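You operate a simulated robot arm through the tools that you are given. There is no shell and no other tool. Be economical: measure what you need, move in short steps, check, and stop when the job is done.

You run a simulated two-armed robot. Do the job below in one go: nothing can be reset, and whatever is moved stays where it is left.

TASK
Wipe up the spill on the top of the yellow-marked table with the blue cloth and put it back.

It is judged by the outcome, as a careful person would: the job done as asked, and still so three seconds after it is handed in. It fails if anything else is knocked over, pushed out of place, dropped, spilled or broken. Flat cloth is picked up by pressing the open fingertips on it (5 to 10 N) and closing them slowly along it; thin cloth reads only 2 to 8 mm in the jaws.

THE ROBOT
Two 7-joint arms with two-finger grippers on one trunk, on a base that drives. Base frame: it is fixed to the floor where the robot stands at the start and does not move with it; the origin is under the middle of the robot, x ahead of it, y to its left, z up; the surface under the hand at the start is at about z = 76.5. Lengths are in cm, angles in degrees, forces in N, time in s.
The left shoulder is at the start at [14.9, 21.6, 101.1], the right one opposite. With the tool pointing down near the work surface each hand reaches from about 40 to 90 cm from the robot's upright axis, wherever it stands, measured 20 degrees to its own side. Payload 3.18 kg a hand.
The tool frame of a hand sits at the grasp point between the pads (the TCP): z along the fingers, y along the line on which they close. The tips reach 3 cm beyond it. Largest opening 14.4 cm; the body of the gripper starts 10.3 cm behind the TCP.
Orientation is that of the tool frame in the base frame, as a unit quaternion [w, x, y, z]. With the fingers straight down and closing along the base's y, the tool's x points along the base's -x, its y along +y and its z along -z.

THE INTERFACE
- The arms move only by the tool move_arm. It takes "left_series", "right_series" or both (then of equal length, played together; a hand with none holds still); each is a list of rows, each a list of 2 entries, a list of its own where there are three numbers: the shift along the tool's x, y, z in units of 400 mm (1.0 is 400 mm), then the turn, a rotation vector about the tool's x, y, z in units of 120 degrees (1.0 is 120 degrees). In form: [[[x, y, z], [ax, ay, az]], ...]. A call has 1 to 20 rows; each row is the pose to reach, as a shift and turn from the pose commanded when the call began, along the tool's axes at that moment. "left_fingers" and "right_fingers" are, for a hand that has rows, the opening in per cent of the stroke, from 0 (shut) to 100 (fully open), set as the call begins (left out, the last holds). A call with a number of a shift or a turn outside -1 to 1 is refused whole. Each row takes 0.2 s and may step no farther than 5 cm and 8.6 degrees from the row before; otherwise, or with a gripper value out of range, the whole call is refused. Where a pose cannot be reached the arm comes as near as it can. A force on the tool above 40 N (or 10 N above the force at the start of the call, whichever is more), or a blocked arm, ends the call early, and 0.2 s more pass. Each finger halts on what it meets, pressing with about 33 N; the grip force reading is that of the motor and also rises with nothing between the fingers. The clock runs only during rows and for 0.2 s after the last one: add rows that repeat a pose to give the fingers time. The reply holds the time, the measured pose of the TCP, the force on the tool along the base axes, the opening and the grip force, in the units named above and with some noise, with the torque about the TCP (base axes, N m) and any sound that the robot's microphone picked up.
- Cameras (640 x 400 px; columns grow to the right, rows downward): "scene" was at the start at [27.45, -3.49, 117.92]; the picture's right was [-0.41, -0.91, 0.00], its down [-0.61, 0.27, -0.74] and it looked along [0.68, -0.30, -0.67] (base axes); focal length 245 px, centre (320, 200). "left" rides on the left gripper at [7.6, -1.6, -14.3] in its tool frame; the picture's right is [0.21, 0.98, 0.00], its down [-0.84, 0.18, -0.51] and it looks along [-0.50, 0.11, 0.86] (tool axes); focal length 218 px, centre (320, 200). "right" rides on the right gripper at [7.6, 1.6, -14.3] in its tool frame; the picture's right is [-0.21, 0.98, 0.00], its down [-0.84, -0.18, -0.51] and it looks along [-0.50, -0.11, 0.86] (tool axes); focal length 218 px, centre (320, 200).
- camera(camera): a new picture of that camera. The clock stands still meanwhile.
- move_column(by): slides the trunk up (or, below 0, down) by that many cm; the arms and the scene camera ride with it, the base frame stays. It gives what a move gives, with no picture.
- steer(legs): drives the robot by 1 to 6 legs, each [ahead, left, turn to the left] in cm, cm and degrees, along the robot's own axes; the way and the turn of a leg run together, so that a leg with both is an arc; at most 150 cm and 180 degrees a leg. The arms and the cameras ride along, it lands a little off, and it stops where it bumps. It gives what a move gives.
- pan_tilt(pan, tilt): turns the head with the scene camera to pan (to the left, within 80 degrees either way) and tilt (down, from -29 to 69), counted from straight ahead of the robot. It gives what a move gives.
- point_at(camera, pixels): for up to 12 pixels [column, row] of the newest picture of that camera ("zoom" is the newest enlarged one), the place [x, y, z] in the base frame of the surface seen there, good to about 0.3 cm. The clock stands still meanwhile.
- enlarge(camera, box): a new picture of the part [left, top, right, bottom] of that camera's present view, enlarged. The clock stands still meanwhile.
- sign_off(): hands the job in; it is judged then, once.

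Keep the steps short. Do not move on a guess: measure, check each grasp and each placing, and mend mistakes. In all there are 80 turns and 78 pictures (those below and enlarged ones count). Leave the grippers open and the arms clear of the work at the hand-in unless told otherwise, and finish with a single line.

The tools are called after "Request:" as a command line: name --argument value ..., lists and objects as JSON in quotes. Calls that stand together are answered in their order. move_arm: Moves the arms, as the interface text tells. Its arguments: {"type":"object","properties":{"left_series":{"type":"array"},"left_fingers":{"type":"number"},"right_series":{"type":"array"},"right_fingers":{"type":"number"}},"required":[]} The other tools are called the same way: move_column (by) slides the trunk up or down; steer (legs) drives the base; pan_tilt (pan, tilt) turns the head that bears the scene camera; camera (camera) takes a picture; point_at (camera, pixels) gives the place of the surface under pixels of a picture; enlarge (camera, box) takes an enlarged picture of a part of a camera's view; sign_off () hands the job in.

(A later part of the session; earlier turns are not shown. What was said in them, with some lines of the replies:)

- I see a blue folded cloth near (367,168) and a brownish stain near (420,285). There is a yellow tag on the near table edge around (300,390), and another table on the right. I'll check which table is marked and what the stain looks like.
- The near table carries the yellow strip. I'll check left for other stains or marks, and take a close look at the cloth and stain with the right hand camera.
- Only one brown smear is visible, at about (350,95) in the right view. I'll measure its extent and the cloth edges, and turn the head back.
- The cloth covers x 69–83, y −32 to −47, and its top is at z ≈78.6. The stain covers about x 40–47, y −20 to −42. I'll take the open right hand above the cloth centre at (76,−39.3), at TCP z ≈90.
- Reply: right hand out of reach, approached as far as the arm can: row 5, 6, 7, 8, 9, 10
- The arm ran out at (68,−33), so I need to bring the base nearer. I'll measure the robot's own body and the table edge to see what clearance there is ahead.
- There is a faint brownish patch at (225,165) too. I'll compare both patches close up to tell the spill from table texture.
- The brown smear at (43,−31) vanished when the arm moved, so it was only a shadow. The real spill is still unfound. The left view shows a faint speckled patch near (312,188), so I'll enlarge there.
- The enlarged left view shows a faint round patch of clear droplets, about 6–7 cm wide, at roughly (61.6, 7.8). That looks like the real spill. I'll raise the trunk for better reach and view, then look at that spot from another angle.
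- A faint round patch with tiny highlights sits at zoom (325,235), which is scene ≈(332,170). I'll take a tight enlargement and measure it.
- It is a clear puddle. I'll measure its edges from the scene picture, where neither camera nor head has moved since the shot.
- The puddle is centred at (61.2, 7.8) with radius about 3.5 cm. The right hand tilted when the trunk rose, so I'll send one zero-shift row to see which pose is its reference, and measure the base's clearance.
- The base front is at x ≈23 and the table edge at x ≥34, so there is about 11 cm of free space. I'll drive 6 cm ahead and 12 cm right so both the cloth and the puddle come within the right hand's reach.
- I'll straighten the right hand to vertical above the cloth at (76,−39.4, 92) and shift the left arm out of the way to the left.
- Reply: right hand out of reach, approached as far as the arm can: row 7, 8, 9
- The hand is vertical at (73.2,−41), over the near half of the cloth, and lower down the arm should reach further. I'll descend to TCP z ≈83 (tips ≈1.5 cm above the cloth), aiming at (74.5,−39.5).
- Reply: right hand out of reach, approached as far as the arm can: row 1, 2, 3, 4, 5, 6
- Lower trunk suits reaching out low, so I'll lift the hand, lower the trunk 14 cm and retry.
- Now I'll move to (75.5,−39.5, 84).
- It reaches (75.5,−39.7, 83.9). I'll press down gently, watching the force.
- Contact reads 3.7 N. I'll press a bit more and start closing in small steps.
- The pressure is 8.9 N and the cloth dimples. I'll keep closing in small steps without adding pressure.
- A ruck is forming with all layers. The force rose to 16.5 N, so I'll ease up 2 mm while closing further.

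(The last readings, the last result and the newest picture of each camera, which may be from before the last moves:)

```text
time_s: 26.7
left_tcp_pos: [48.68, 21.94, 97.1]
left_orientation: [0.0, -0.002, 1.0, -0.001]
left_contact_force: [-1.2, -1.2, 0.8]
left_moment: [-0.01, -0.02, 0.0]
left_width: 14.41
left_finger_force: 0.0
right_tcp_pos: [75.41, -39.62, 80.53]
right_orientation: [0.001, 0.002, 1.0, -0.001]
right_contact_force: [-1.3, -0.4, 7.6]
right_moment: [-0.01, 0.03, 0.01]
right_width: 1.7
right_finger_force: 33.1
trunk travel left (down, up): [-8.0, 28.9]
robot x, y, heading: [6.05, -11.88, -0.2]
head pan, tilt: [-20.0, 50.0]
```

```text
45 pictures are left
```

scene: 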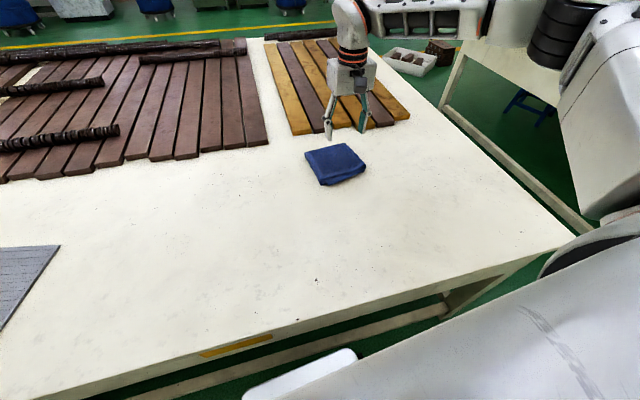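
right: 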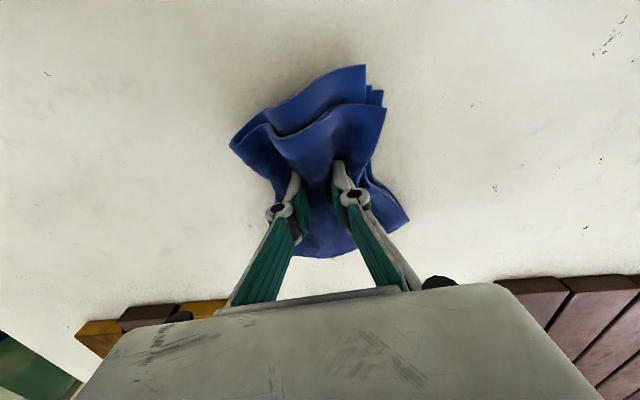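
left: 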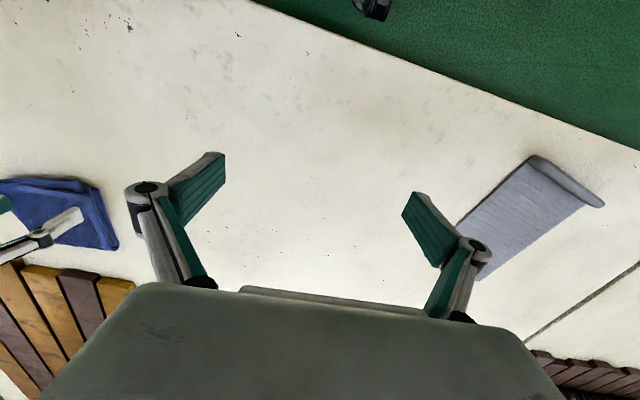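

The jaws hold 1.7 cm of cloth at 33 N. I'll lift slowly by 7 cm.

Request:
move_arm --right_series '[[[0, 0, -0.03], [0, 0, 0]], [[0, 0, -0.06], [0, 0, 0]], [[0.01, 0, -0.1], [0, 0, 0]], [[0.02, 0, -0.14], [0, 0, 0]], [[0.03, 0, -0.175], [0, 0, 0]], [[0.03, 0, -0.175], [0, 0, 0]]]'

Request:
camera --camera "scene"

Request:
enlarge --camera "scene" --box '[240, 50, 440, 210]'

```text
time_s: 28.1
left_tcp_pos: [48.67, 21.92, 96.9]
left_orientation: [0.0, -0.002, 1.0, 0.0]
left_contact_force: [0.1, -0.7, 0.9]
left_moment: [0.0, 0.02, -0.02]
left_width: 14.41
left_finger_force: 0.1
right_tcp_pos: [74.27, -39.62, 87.5]
right_orientation: [0.0, 0.001, 1.0, -0.001]
right_contact_force: [0.6, -0.3, -0.4]
right_moment: [-0.05, 0.03, 0.05]
right_width: 1.7
right_finger_force: 32.8
trunk travel left (down, up): [-8.0, 28.9]
robot x, y, heading: [6.09, -12.09, -0.0]
head pan, tilt: [-20.0, 50.0]
```

```text
44 pictures are left
```

scene: 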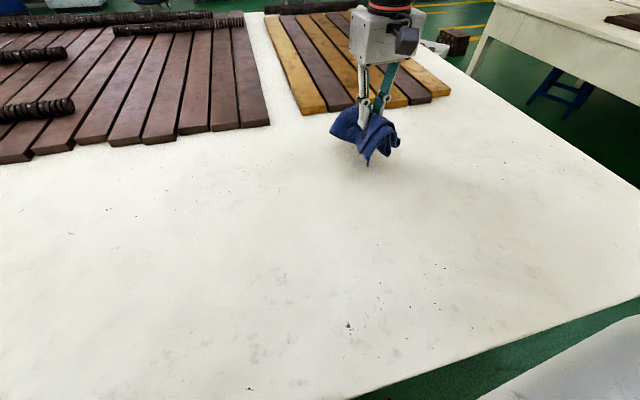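

```text
2.50 times, centred on (340, 130) of scene
```

zoom: 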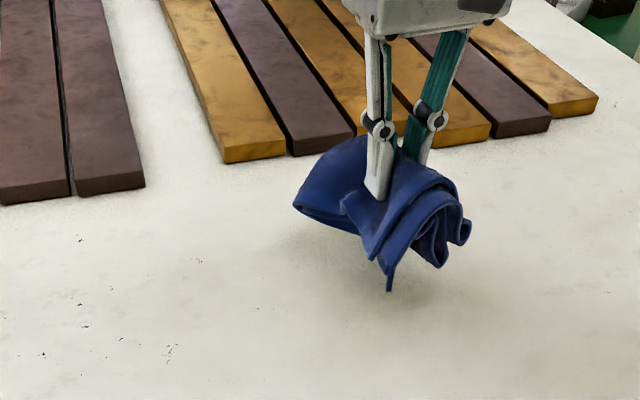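

The whole folded cloth hangs in the jaws. I'll carry it higher and toward the puddle in two legs, moving the left arm a further 12 cm left at the same time.

Request:
move_arm --right_series '[[[0.03, 0.0, -0.06], [0, 0, 0]], [[0.06, 0.05, -0.12], [0, 0, 0]], [[0.1, 0.14, -0.15], [0, 0, 0]], [[0.15, 0.24, -0.15], [0, 0, 0]], [[0.2, 0.34, -0.15], [0, 0, 0]], [[0.25, 0.44, -0.15], [0, 0, 0]], [[0.3, 0.54, -0.15], [0, 0, 0]], [[0.325, 0.64, -0.15], [0, 0, 0]], [[0.325, 0.64, -0.15], [0, 0, 0]]]' --left_series '[[[0, 0.04, 0], [0, 0, 0]], [[0, 0.08, 0], [0, 0, 0]], [[0, 0.12, 0], [0, 0, 0]], [[0, 0.16, 0], [0, 0, 0]], [[0, 0.2, 0], [0, 0, 0]], [[0, 0.24, 0], [0, 0, 0]], [[0, 0.28, 0], [0, 0, 0]], [[0, 0.3, 0], [0, 0, 0]], [[0, 0.3, 0], [0, 0, 0]]]'

Request:
pan_tilt --pan 18 --tilt 50

Request:
camera --camera "scene"

```text
time_s: 30.1
left_tcp_pos: [48.05, 25.8, 93.83]
left_orientation: [0.0, -0.002, 1.0, 0.001]
left_contact_force: [0.5, -0.3, -0.5]
left_moment: [0.02, -0.01, 0.03]
left_width: 14.38
left_finger_force: 0.1
left hand out of reach, approached as far as the arm can: row 2, 3, 4, 5, 6, 7, 8, 9
right_tcp_pos: [62.3, -26.6, 92.78]
right_orientation: [0.0, 0.005, 1.0, 0.001]
right_contact_force: [-0.6, -0.2, -1.0]
right_moment: [-0.05, 0.01, 0.01]
right_width: 1.65
right_finger_force: 33.4
right hand out of reach, approached as far as the arm can: row 5, 6, 7, 8, 9
trunk travel left (down, up): [-8.0, 28.9]
robot x, y, heading: [6.15, -11.75, 0.0]
head pan, tilt: [-20.0, 50.0]
```

```text
time_s: 31.2
left_tcp_pos: [48.24, 25.74, 93.88]
left_orientation: [-0.001, -0.002, 1.0, -0.001]
left_contact_force: [-0.5, -0.4, 0.7]
left_moment: [-0.01, 0.0, 0.01]
left_width: 14.41
left_finger_force: 0.1
right_tcp_pos: [62.23, -26.61, 92.83]
right_orientation: [0.002, 0.004, 1.0, 0.001]
right_contact_force: [-0.4, 0.5, -0.2]
right_moment: [-0.04, 0.01, 0.02]
right_width: 1.68
right_finger_force: 33.0
trunk travel left (down, up): [-8.0, 28.9]
robot x, y, heading: [6.28, -11.85, 0.3]
head pan, tilt: [18.0, 50.0]
```

```text
42 pictures are left
```

scene: 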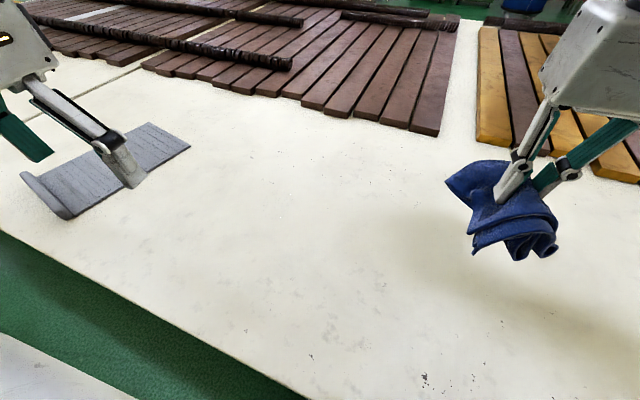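

The right arm can't cross further inward than y ≈ −26.6, so I'll drive the robot left 36 cm with the cloth held. The table edge recedes to the left, so clearance grows, and both hands are above 90 cm.

Request:
steer --legs '[[0, 35, 0]]'

Request:
pan_tilt --pan -12 --tilt 52

Request:
camera --camera "scene"

```text
time_s: 34.8
left_tcp_pos: [48.15, 60.73, 93.8]
left_orientation: [0.0, -0.003, 1.0, -0.001]
left_contact_force: [0.7, 0.3, 0.6]
left_moment: [-0.02, 0.0, 0.0]
left_width: 14.43
left_finger_force: 0.1
right_tcp_pos: [62.02, 8.4, 92.88]
right_orientation: [0.001, 0.004, 1.0, 0.001]
right_contact_force: [0.4, 0.3, -1.0]
right_moment: [-0.05, -0.03, -0.01]
right_width: 1.65
right_finger_force: 32.9
trunk travel left (down, up): [-8.0, 28.9]
robot x, y, heading: [6.09, 22.97, 0.2]
head pan, tilt: [18.0, 50.0]
```

```text
time_s: 35.7
left_tcp_pos: [48.09, 60.69, 93.89]
left_orientation: [0.0, -0.002, 1.0, 0.0]
left_contact_force: [0.6, 0.6, -0.3]
left_moment: [-0.02, -0.01, 0.05]
left_width: 14.39
left_finger_force: 0.0
right_tcp_pos: [62.18, 8.39, 93.03]
right_orientation: [0.001, 0.004, 1.0, 0.001]
right_contact_force: [-0.5, 0.4, -0.5]
right_moment: [-0.05, -0.01, -0.04]
right_width: 1.67
right_finger_force: 32.7
trunk travel left (down, up): [-8.0, 28.9]
robot x, y, heading: [5.91, 23.02, 0.1]
head pan, tilt: [-12.0, 52.0]
```

```text
41 pictures are left
```

scene: 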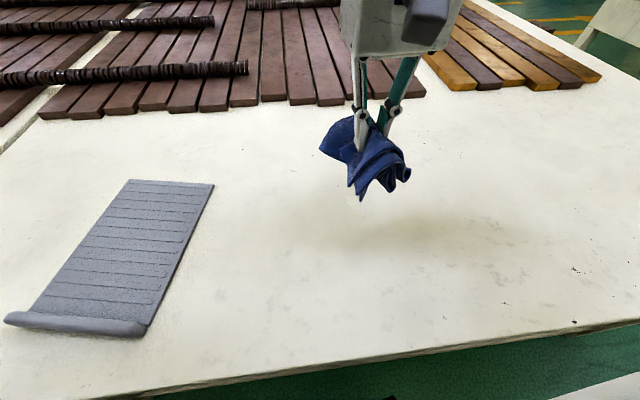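

I'm right above the puddle at (62.1,8.4). I'll lower the cloth toward the table until it presses gently.

Request:
move_arm --right_series '[[[0.01, -0.01, 0.08], [0, 0, 0]], [[0.02, -0.015, 0.16], [0, 0, 0]], [[0.02, -0.015, 0.22], [0, 0, 0]], [[0.02, -0.015, 0.25], [0, 0, 0]], [[0.02, -0.015, 0.27], [0, 0, 0]], [[0.02, -0.015, 0.28], [0, 0, 0]], [[0.02, -0.015, 0.28], [0, 0, 0]]]'

Request:
enlarge --camera "scene" --box '[260, 80, 480, 260]'

```text
time_s: 37.3
left_tcp_pos: [48.11, 60.68, 93.88]
left_orientation: [0.0, -0.003, 1.0, -0.001]
left_contact_force: [-0.3, 0.1, 0.2]
left_moment: [0.0, -0.01, 0.0]
left_width: 14.39
left_finger_force: 0.1
right_tcp_pos: [61.36, 7.9, 81.86]
right_orientation: [0.001, 0.004, 1.0, 0.0]
right_contact_force: [-0.5, -0.2, 1.9]
right_moment: [-0.02, 0.02, 0.01]
right_width: 1.67
right_finger_force: 33.0
trunk travel left (down, up): [-8.0, 28.9]
robot x, y, heading: [6.2, 23.07, -0.0]
head pan, tilt: [-12.0, 52.0]
```

```text
2.22 times, centred on (370, 170) of scene
```

zoom: 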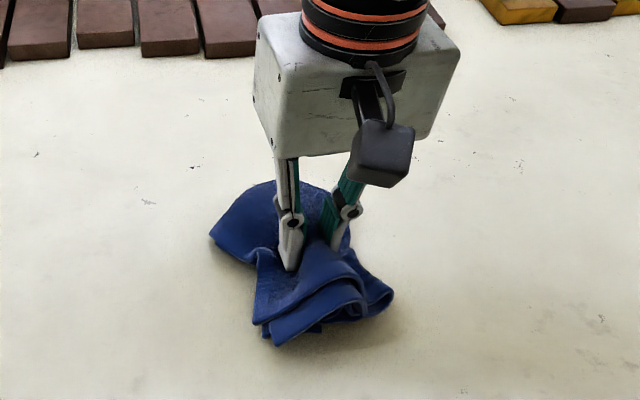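

The cloth rests at 1.9 N. I'll press about 0.8 cm lower and wipe in small strokes over the puddle.

Request:
move_arm --right_series '[[[0, 0, 0.01], [0, 0, 0]], [[0, 0, 0.02], [0, 0, 0]], [[0.05, 0, 0.02], [0, 0, 0]], [[0.1, 0, 0.02], [0, 0, 0]], [[0.05, 0, 0.02], [0, 0, 0]], [[0, 0, 0.02], [0, 0, 0]], [[-0.05, 0, 0.02], [0, 0, 0]], [[-0.1, 0, 0.02], [0, 0, 0]], [[-0.1, -0.05, 0.02], [0, 0, 0]], [[-0.05, -0.06, 0.02], [0, 0, 0]], [[0, -0.06, 0.02], [0, 0, 0]], [[0.05, -0.06, 0.02], [0, 0, 0]], [[0.1, -0.06, 0.02], [0, 0, 0]], [[0.1, 0, 0.02], [0, 0, 0]], [[0.1, 0.06, 0.02], [0, 0, 0]], [[0.05, 0.06, 0.02], [0, 0, 0]], [[0, 0.06, 0.02], [0, 0, 0]], [[-0.05, 0.06, 0.02], [0, 0, 0]], [[-0.1, 0.06, 0.02], [0, 0, 0]], [[-0.05, 0.03, 0.02], [0, 0, 0]]]'

Request:
camera --camera "scene"

```text
time_s: 41.5
left_tcp_pos: [48.08, 60.7, 93.8]
left_orientation: [0.0, -0.002, 1.0, -0.001]
left_contact_force: [0.1, 0.1, 0.4]
left_moment: [0.01, 0.01, -0.01]
left_width: 14.37
left_finger_force: 0.1
right_tcp_pos: [63.43, 9.07, 81.04]
right_orientation: [0.003, 0.005, 1.0, 0.001]
right_contact_force: [1.4, -0.3, 8.3]
right_moment: [-0.11, -0.07, -0.01]
right_width: 1.63
right_finger_force: 32.8
right hand out of reach, approached as far as the arm can: row 17, 18, 19
trunk travel left (down, up): [-8.0, 28.9]
robot x, y, heading: [5.87, 23.11, 0.1]
head pan, tilt: [-12.0, 52.0]
```

```text
39 pictures are left
```

scene: 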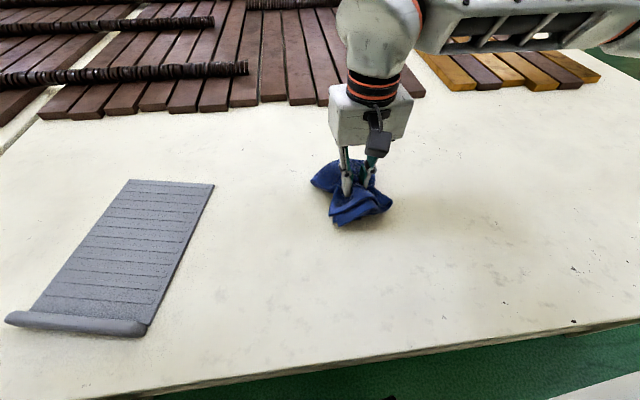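

Pressing at 8.3 N worked. I'll do a second pass with cross strokes along y.

Request:
move_arm --right_series '[[[-0.03, 0.01, 0.002], [0, 0, 0]], [[-0.04, -0.04, 0.002], [0, 0, 0]], [[-0.04, -0.1, 0.002], [0, 0, 0]], [[-0.04, -0.14, 0.002], [0, 0, 0]], [[0.01, -0.14, 0.002], [0, 0, 0]], [[0.01, -0.08, 0.002], [0, 0, 0]], [[0.01, -0.02, 0.002], [0, 0, 0]], [[0.02, 0.04, 0.002], [0, 0, 0]], [[0.06, 0.04, 0.002], [0, 0, 0]], [[0.06, -0.02, 0.002], [0, 0, 0]], [[0.06, -0.08, 0.002], [0, 0, 0]], [[0.06, -0.14, 0.002], [0, 0, 0]], [[0.11, -0.14, 0.002], [0, 0, 0]], [[0.11, -0.08, 0.002], [0, 0, 0]], [[0.11, -0.02, 0.002], [0, 0, 0]], [[0.11, 0.04, 0.002], [0, 0, 0]], [[0.16, 0.04, 0.002], [0, 0, 0]], [[0.16, -0.02, 0.002], [0, 0, 0]], [[0.16, -0.08, 0.002], [0, 0, 0]], [[0.16, -0.14, 0.002], [0, 0, 0]]]'

Request:
move_arm --right_series '[[[0, 0, -0.08], [0, 0, 0]], [[0, 0, -0.16], [0, 0, 0]], [[0, -0.08, -0.24], [0, 0, 0]], [[0, -0.18, -0.3], [0, 0, 0]], [[0, -0.28, -0.3], [0, 0, 0]], [[0, -0.38, -0.3], [0, 0, 0]], [[0, -0.38, -0.3], [0, 0, 0]]]'

Request:
enlarge --camera "scene" --box '[300, 140, 420, 230]'

Request:
camera --camera "scene"

```text
time_s: 45.7
left_tcp_pos: [48.07, 60.7, 93.95]
left_orientation: [0.001, -0.002, 1.0, -0.001]
left_contact_force: [-0.5, 0.8, 0.9]
left_moment: [-0.01, 0.03, 0.02]
left_width: 14.41
left_finger_force: 0.1
right_tcp_pos: [56.87, 3.52, 80.87]
right_orientation: [0.002, 0.004, 1.0, 0.002]
right_contact_force: [-1.2, 5.2, 15.1]
right_moment: [0.07, 0.05, -0.02]
right_width: 1.65
right_finger_force: 33.6
right hand out of reach, approached as far as the arm can: row 1, 8, 9, 16
trunk travel left (down, up): [-8.0, 28.9]
robot x, y, heading: [5.94, 22.76, -0.0]
head pan, tilt: [-12.0, 52.0]
```

```text
time_s: 47.3
left_tcp_pos: [48.12, 60.69, 93.78]
left_orientation: [0.0, -0.003, 1.0, -0.001]
left_contact_force: [-0.4, 0.0, 0.0]
left_moment: [0.01, 0.0, 0.03]
left_width: 14.42
left_finger_force: 0.1
right_tcp_pos: [56.88, -11.84, 92.81]
right_orientation: [0.0, 0.004, 1.0, 0.0]
right_contact_force: [0.3, 1.1, -0.1]
right_moment: [-0.06, 0.0, -0.02]
right_width: 1.64
right_finger_force: 32.3
trunk travel left (down, up): [-8.0, 28.9]
robot x, y, heading: [5.98, 23.22, 0.2]
head pan, tilt: [-12.0, 52.0]
```

```text
4.44 times, centred on (360, 185) of scene
```

zoom: 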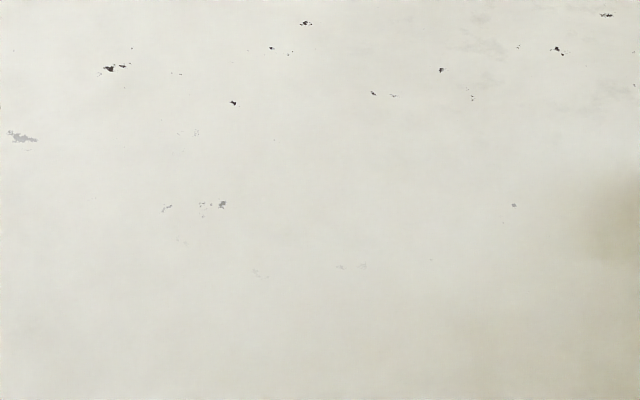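

```text
37 pictures are left
```

scene: 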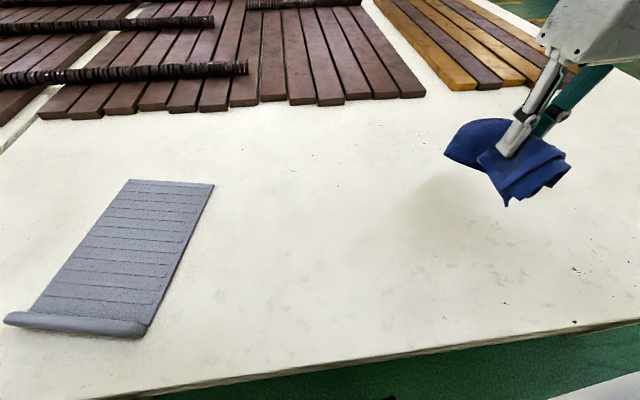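

The patch looks dry, but there are faint marks at zoom (260,272) and (350,265). I'll look closer to tell texture from residue.

Request:
enlarge --camera "scene" --box '[320, 160, 384, 224]'

Request:
point_at --camera "scene" --pixels '[[336, 185], [346, 201], [365, 200], [355, 205], [345, 195]]'

Request:
camera --camera "right"

```text
6.25 times, centred on (352, 192) of scene
```

zoom: 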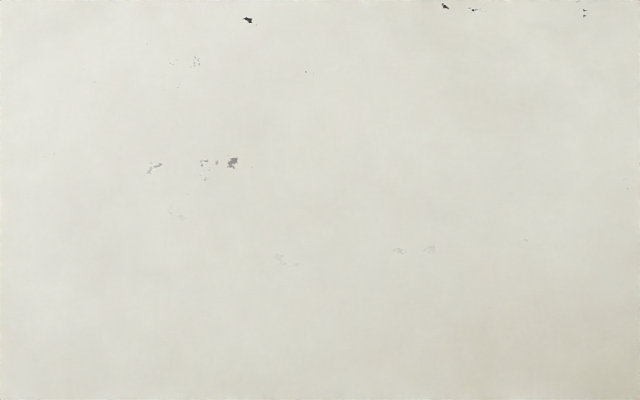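

```text
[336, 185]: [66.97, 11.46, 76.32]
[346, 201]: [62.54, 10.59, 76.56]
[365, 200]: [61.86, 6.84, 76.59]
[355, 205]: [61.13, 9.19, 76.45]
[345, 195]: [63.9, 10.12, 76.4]
```

```text
35 pictures are left
```

right: 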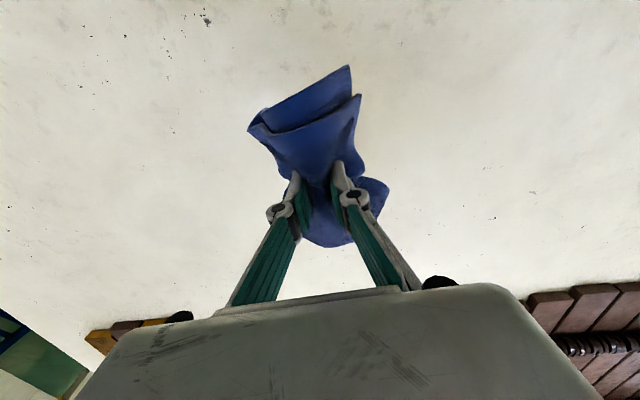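

The puddle's round outline is gone, and the remaining faint marks were already visible inside it earlier (table texture). I'll check the rest of the nearby top for other wet patches.

Request:
enlarge --camera "scene" --box '[180, 180, 500, 380]'

Request:
enlarge --camera "scene" --box '[140, 90, 460, 220]'

Request:
enlarge --camera "scene" --box '[440, 80, 640, 320]'

```text
2.00 times, centred on (340, 280) of scene
```

zoom: 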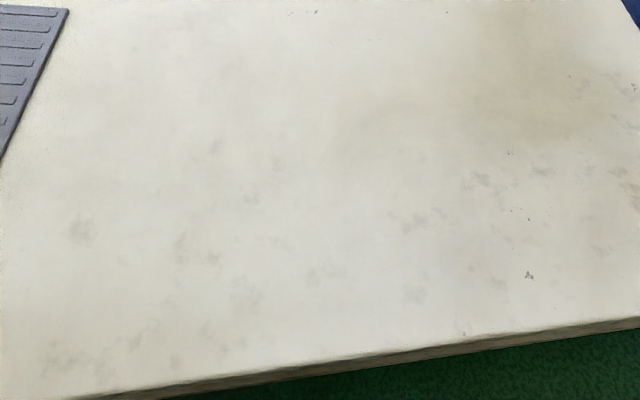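

```text
2.00 times, centred on (300, 155) of scene
```

zoom: 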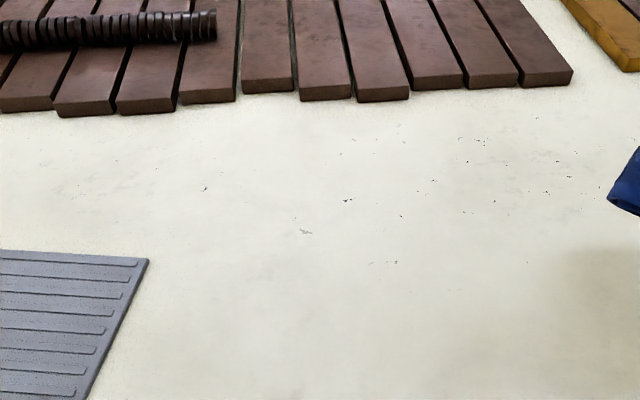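

```text
1.67 times, centred on (540, 200) of scene
```

zoom: 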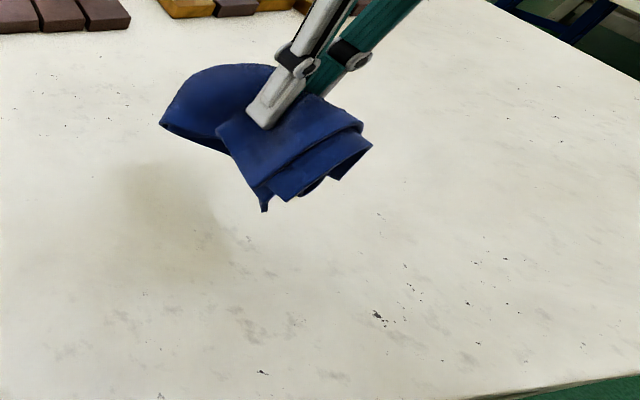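

No other wet spots are visible. I'll drive back right 35 cm to return the cloth.

Request:
steer --legs '[[0, -35, 0]]'

Request:
pan_tilt --pan -20 --tilt 50

```text
time_s: 51.0
left_tcp_pos: [48.1, 25.31, 93.83]
left_orientation: [0.0, -0.003, 1.0, 0.0]
left_contact_force: [-0.3, -0.8, -1.0]
left_moment: [-0.01, -0.03, -0.01]
left_width: 14.4
left_finger_force: 0.2
right_tcp_pos: [56.86, -47.2, 92.81]
right_orientation: [0.001, 0.004, 1.0, 0.001]
right_contact_force: [-0.6, -1.3, 0.1]
right_moment: [-0.06, 0.0, -0.07]
right_width: 1.65
right_finger_force: 32.8
trunk travel left (down, up): [-8.0, 28.9]
robot x, y, heading: [6.02, -12.2, -0.0]
head pan, tilt: [-12.0, 52.0]
```

```text
time_s: 51.7
left_tcp_pos: [48.16, 25.31, 93.87]
left_orientation: [0.0, -0.002, 1.0, 0.0]
left_contact_force: [0.3, -0.5, 0.3]
left_moment: [0.01, 0.0, -0.01]
left_width: 14.42
left_finger_force: 0.1
right_tcp_pos: [56.93, -47.23, 92.75]
right_orientation: [0.001, 0.003, 1.0, 0.001]
right_contact_force: [-0.4, 0.1, -0.5]
right_moment: [-0.08, 0.01, 0.01]
right_width: 1.65
right_finger_force: 32.5
trunk travel left (down, up): [-8.0, 28.9]
robot x, y, heading: [6.26, -12.59, 0.3]
head pan, tilt: [-20.0, 50.0]
```

Now I'll move above the original spot (75.4,−39.6, 87.5).

Request:
move_arm --right_series '[[[-0.08, 0.03, 0.0], [0, 0, 0]], [[-0.16, 0.07, 0.01], [0, 0, 0]], [[-0.24, 0.1, 0.03], [0, 0, 0]], [[-0.32, 0.13, 0.06], [0, 0, 0]], [[-0.4, 0.16, 0.1], [0, 0, 0]], [[-0.465, 0.191, 0.131], [0, 0, 0]], [[-0.465, 0.191, 0.131], [0, 0, 0]]]'

Request:
camera --camera "scene"

```text
time_s: 53.3
left_tcp_pos: [48.14, 25.39, 93.86]
left_orientation: [0.001, -0.002, 1.0, -0.002]
left_contact_force: [-0.4, 0.6, 1.4]
left_moment: [0.01, -0.01, 0.01]
left_width: 14.4
left_finger_force: 0.0
right_tcp_pos: [75.65, -39.62, 87.59]
right_orientation: [0.002, 0.004, 1.0, 0.0]
right_contact_force: [0.0, -0.2, -0.8]
right_moment: [-0.09, -0.02, 0.01]
right_width: 1.62
right_finger_force: 33.5
trunk travel left (down, up): [-8.0, 28.9]
robot x, y, heading: [5.94, -12.55, 0.1]
head pan, tilt: [-20.0, 50.0]
```

```text
31 pictures are left
```

scene: 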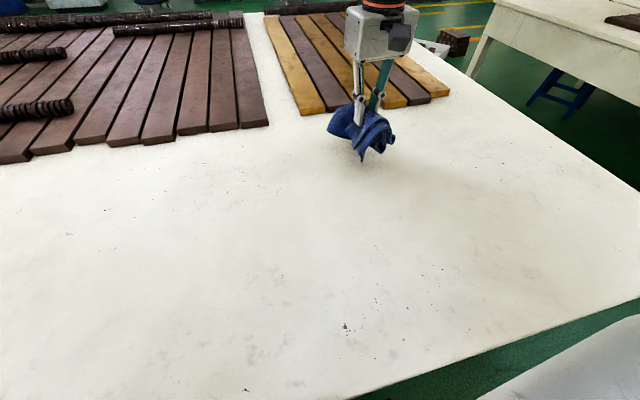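

I'll lower to TCP z ≈80.9 and check contact.

Request:
move_arm --right_series '[[[0.005, 0, 0.06], [0, 0, 0]], [[0.005, 0, 0.11], [0, 0, 0]], [[0.005, 0, 0.145], [0, 0, 0]], [[0.005, 0, 0.165], [0, 0, 0]], [[0.005, 0, 0.168], [0, 0, 0]]]'

Request:
move_arm --right_series '[[[0, 0, 0], [0, 0, 0]], [[0, 0, 0], [0, 0, 0]]]' --right_fingers 18

Request:
move_arm --right_series '[[[0, 0, 0], [0, 0, 0]], [[0, 0, 0], [0, 0, 0]]]' --right_fingers 30

Request:
camera --camera "right"

```text
time_s: 54.5
left_tcp_pos: [48.01, 25.36, 93.92]
left_orientation: [0.002, -0.003, 1.0, 0.0]
left_contact_force: [0.1, 0.5, 0.2]
left_moment: [0.01, 0.01, 0.03]
left_width: 14.41
left_finger_force: 0.1
right_tcp_pos: [75.25, -39.54, 81.2]
right_orientation: [0.003, 0.003, 1.0, 0.001]
right_contact_force: [-2.6, -1.4, 14.6]
right_moment: [-0.09, 0.07, -0.09]
right_width: 1.62
right_finger_force: 33.2
trunk travel left (down, up): [-8.0, 28.9]
robot x, y, heading: [5.84, -12.66, -0.1]
head pan, tilt: [-20.0, 50.0]
```

```text
time_s: 55.1
left_tcp_pos: [48.2, 25.34, 93.85]
left_orientation: [0.0, -0.003, 1.0, -0.001]
left_contact_force: [0.2, 0.1, -0.1]
left_moment: [0.02, -0.01, -0.03]
left_width: 14.4
left_finger_force: 0.0
right_tcp_pos: [75.35, -39.61, 80.9]
right_orientation: [0.002, 0.003, 1.0, 0.001]
right_contact_force: [0.0, 0.6, 10.0]
right_moment: [0.03, 0.0, -0.01]
right_width: 2.4
right_finger_force: 8.5
trunk travel left (down, up): [-8.0, 28.9]
robot x, y, heading: [6.37, -12.28, 0.1]
head pan, tilt: [-20.0, 50.0]
```

```text
time_s: 55.7
left_tcp_pos: [48.23, 25.44, 93.75]
left_orientation: [0.0, -0.003, 1.0, 0.0]
left_contact_force: [-0.2, -0.9, 0.2]
left_moment: [0.02, 0.05, -0.03]
left_width: 14.39
left_finger_force: 0.1
right_tcp_pos: [75.29, -39.56, 80.89]
right_orientation: [0.002, 0.003, 1.0, 0.001]
right_contact_force: [0.2, 1.0, 6.2]
right_moment: [0.02, 0.0, -0.01]
right_width: 4.29
right_finger_force: 0.0
trunk travel left (down, up): [-8.0, 28.9]
robot x, y, heading: [5.92, -12.71, -0.0]
head pan, tilt: [-20.0, 50.0]
```

```text
30 pictures are left
```

right: 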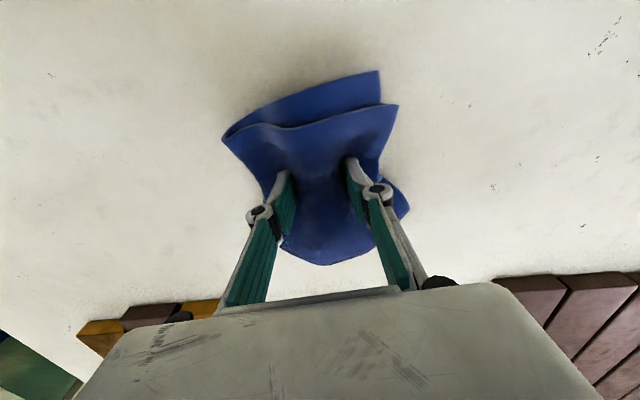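

The cloth is spreading as the fingers open under slight pressure. I'll open further, then lift.

Request:
move_arm --right_series '[[[0, 0, 0.002], [0, 0, 0]], [[0, 0, 0.002], [0, 0, 0]]]' --right_fingers 42

Request:
move_arm --right_series '[[[0, 0, 0.002], [0, 0, 0]], [[0, 0, 0.002], [0, 0, 0]]]' --right_fingers 54

Request:
move_arm --right_series '[[[0, 0, 0.002], [0, 0, 0]], [[0, 0, 0.002], [0, 0, 0]]]' --right_fingers 62

Request:
camera --camera "right"

```text
time_s: 56.3
left_tcp_pos: [48.17, 25.25, 93.84]
left_orientation: [0.0, -0.002, 1.0, -0.001]
left_contact_force: [0.3, 0.2, -0.2]
left_moment: [-0.01, 0.01, 0.0]
left_width: 14.39
left_finger_force: 0.0
right_tcp_pos: [75.35, -39.58, 80.76]
right_orientation: [0.002, 0.003, 1.0, 0.001]
right_contact_force: [0.1, -0.1, 4.2]
right_moment: [0.02, -0.02, 0.0]
right_width: 5.97
right_finger_force: 0.0
trunk travel left (down, up): [-8.0, 28.9]
robot x, y, heading: [6.08, -12.6, 0.2]
head pan, tilt: [-20.0, 50.0]
```

```text
time_s: 56.9
left_tcp_pos: [48.25, 25.26, 93.76]
left_orientation: [0.0, -0.003, 1.0, -0.001]
left_contact_force: [0.0, 0.6, -0.4]
left_moment: [0.02, 0.03, 0.04]
left_width: 14.38
left_finger_force: 0.0
right_tcp_pos: [75.36, -39.74, 80.72]
right_orientation: [0.002, 0.003, 1.0, 0.001]
right_contact_force: [-0.8, -1.1, 2.3]
right_moment: [0.04, 0.0, -0.01]
right_width: 7.77
right_finger_force: 0.2
trunk travel left (down, up): [-8.0, 28.9]
robot x, y, heading: [6.15, -12.53, 0.1]
head pan, tilt: [-20.0, 50.0]
```

```text
time_s: 57.5
left_tcp_pos: [48.24, 25.36, 93.91]
left_orientation: [0.0, -0.004, 1.0, -0.001]
left_contact_force: [-0.3, 0.2, 0.0]
left_moment: [0.0, -0.03, 0.0]
left_width: 14.42
left_finger_force: 0.1
right_tcp_pos: [75.26, -39.46, 80.64]
right_orientation: [0.001, 0.004, 1.0, 0.002]
right_contact_force: [-0.1, 0.1, 0.7]
right_moment: [0.03, 0.01, -0.03]
right_width: 8.9
right_finger_force: 0.1
trunk travel left (down, up): [-8.0, 28.9]
robot x, y, heading: [6.11, -12.28, 0.0]
head pan, tilt: [-20.0, 50.0]
```

```text
29 pictures are left
```

right: 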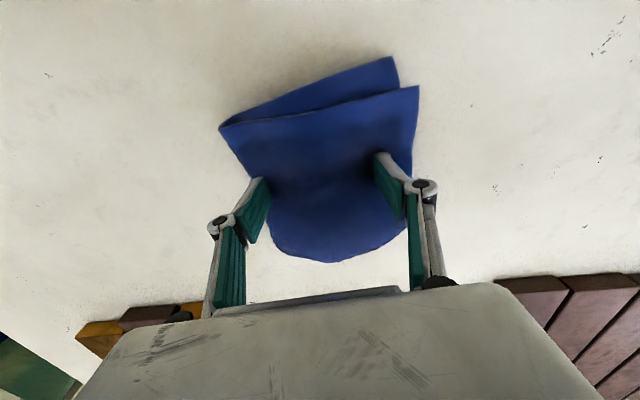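

The cloth lies loose between the open fingers. I'll lift straight up and back, then look.

Request:
move_arm --right_series '[[[0, 0, -0.03], [0, 0, 0]], [[0, 0, -0.07], [0, 0, 0]], [[0.03, 0, -0.15], [0, 0, 0]], [[0.1, -0.05, -0.22], [0, 0, 0]], [[0.2, -0.1, -0.28], [0, 0, 0]], [[0.3, -0.15, -0.33], [0, 0, 0]], [[0.4, -0.2, -0.35], [0, 0, 0]], [[0.4, -0.2, -0.35], [0, 0, 0]]]'

Request:
camera --camera "scene"

Request:
enlarge --camera "scene" --box '[260, 100, 440, 220]'

```text
refused: row 5 steps farther than a row can; nothing moved
```

```text
28 pictures are left
```

scene: 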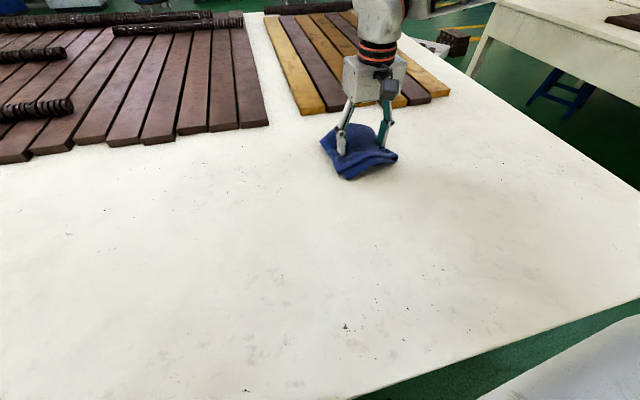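

```text
3.33 times, centred on (350, 160) of scene
```

zoom: 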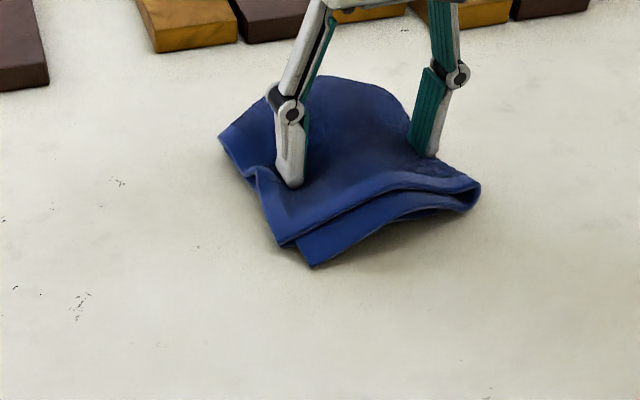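

A row was too long, so nothing moved. I'll resend with shorter steps.

Request:
move_arm --right_series '[[[0, 0, -0.03], [0, 0, 0]], [[0, 0, -0.07], [0, 0, 0]], [[0.02, 0, -0.15], [0, 0, 0]], [[0.08, -0.03, -0.22], [0, 0, 0]], [[0.16, -0.06, -0.27], [0, 0, 0]], [[0.25, -0.09, -0.3], [0, 0, 0]], [[0.34, -0.12, -0.33], [0, 0, 0]], [[0.43, -0.15, -0.34], [0, 0, 0]], [[0.43, -0.15, -0.34], [0, 0, 0]]]'

Request:
camera --camera "scene"

Request:
enlarge --camera "scene" --box '[260, 100, 440, 220]'

```text
time_s: 59.5
left_tcp_pos: [48.15, 25.39, 93.8]
left_orientation: [-0.001, -0.004, 1.0, 0.0]
left_contact_force: [-0.2, 0.1, -0.9]
left_moment: [0.0, -0.01, -0.02]
left_width: 14.43
left_finger_force: 0.0
right_tcp_pos: [58.02, -45.6, 94.01]
right_orientation: [0.0, 0.003, 1.0, 0.001]
right_contact_force: [0.2, 0.6, 0.1]
right_moment: [-0.02, 0.0, 0.02]
right_width: 8.92
right_finger_force: 0.1
trunk travel left (down, up): [-8.0, 28.9]
robot x, y, heading: [5.82, -12.46, -0.0]
head pan, tilt: [-20.0, 50.0]
```

```text
26 pictures are left
```

scene: 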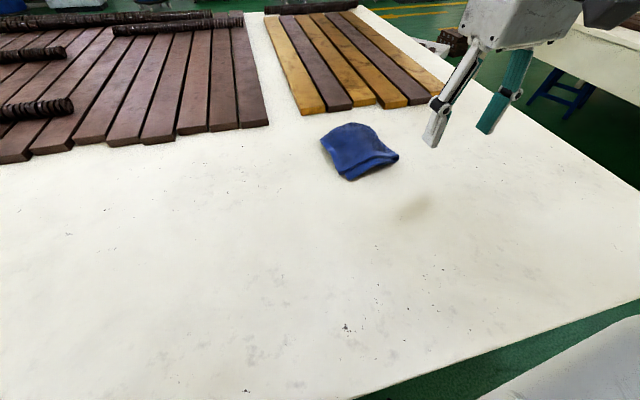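

```text
3.33 times, centred on (350, 160) of scene
```

zoom: 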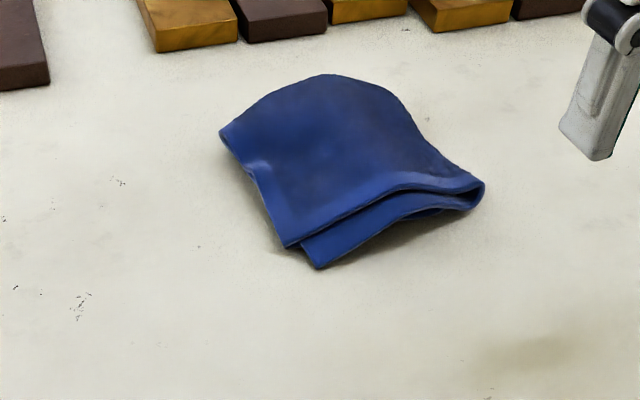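

The cloth lies folded again. I'll check its corners against the original ones.

Request:
point_at --camera "zoom" --pixels '[[224, 132], [288, 243], [318, 266], [480, 188], [395, 100], [320, 80], [340, 160]]'

```text
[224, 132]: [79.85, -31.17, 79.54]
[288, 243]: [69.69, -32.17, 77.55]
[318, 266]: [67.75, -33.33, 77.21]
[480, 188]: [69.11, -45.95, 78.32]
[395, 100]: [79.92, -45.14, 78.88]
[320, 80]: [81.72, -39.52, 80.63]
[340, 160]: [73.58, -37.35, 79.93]
```

The cloth is back within about 1 cm of its original place. I'll open the right gripper fully, pull it clear, and check the wiped area once more from this side.

Request:
move_arm --right_series '[[[0.05, 0, -0.03], [0, 0, 0]], [[0.1, 0, -0.06], [0, 0, 0]], [[0.15, 0, -0.1], [0, 0, 0]], [[0.15, 0, -0.1], [0, 0, 0]]]' --right_fingers 100

Request:
pan_tilt --pan 15 --tilt 50

Request:
camera --camera "scene"

Request:
enlarge --camera "scene" --box '[230, 100, 390, 200]'

```text
time_s: 60.5
left_tcp_pos: [48.18, 25.39, 93.7]
left_orientation: [0.0, -0.003, 1.0, -0.001]
left_contact_force: [0.5, -0.1, 0.1]
left_moment: [0.02, 0.02, 0.01]
left_width: 14.39
left_finger_force: 0.1
right_tcp_pos: [52.09, -45.54, 98.12]
right_orientation: [-0.001, 0.003, 1.0, 0.001]
right_contact_force: [-2.0, 0.4, 0.2]
right_moment: [0.02, -0.01, -0.03]
right_width: 14.4
right_finger_force: 0.1
trunk travel left (down, up): [-8.0, 28.9]
robot x, y, heading: [6.2, -12.54, 0.1]
head pan, tilt: [-20.0, 50.0]
```

```text
time_s: 61.5
left_tcp_pos: [48.21, 25.32, 93.74]
left_orientation: [0.0, -0.002, 1.0, 0.0]
left_contact_force: [0.5, 0.3, 0.2]
left_moment: [-0.04, 0.01, -0.02]
left_width: 14.41
left_finger_force: 0.0
right_tcp_pos: [52.11, -45.6, 98.07]
right_orientation: [0.001, 0.003, 1.0, 0.0]
right_contact_force: [-0.6, 0.0, -0.4]
right_moment: [0.02, -0.02, 0.01]
right_width: 14.41
right_finger_force: 0.1
trunk travel left (down, up): [-8.0, 28.9]
robot x, y, heading: [5.78, -12.07, 0.1]
head pan, tilt: [15.0, 50.0]
```

```text
24 pictures are left
```

scene: 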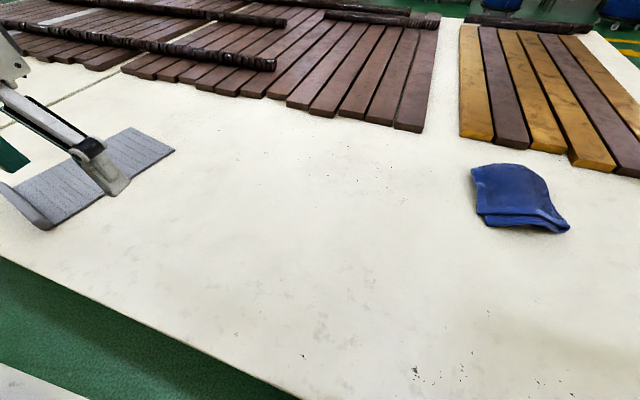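

```text
4.00 times, centred on (310, 150) of scene
```

zoom: 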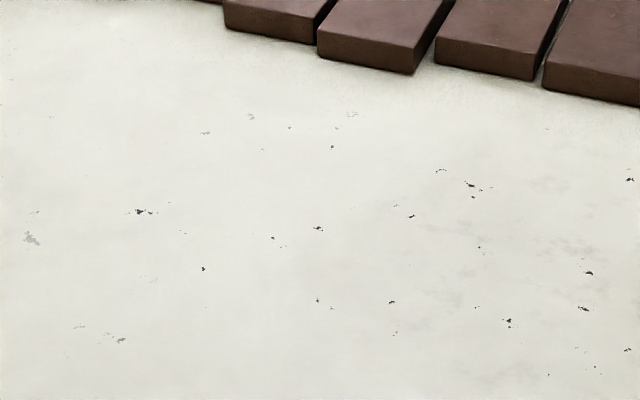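

The puddle spot lies just below this crop, next to the speck at zoom (118,340). I'll take one more close view there.

Request:
enlarge --camera "scene" --box '[220, 165, 316, 225]'

Request:
point_at --camera "zoom" --pixels '[[300, 170], [250, 130], [320, 200]]'

```text
6.67 times, centred on (268, 195) of scene
```

zoom: 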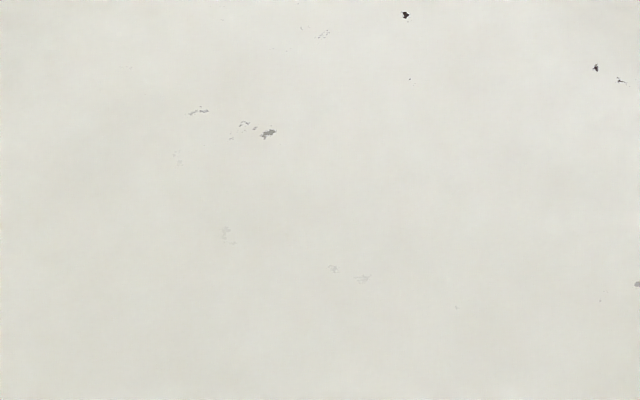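

```text
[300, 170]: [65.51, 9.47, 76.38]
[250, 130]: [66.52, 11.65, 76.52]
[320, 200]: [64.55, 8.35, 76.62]
```

The wiped area is dry and has no outline left. The cloth is back in place, and both grippers are open and clear, so I'm handing in.

Request:
sign_off

```text
The job is handed in.
```

I wiped up the clear puddle on the yellow-marked table with the blue cloth, and put the cloth back, still folded, within about 1 cm of where it was.
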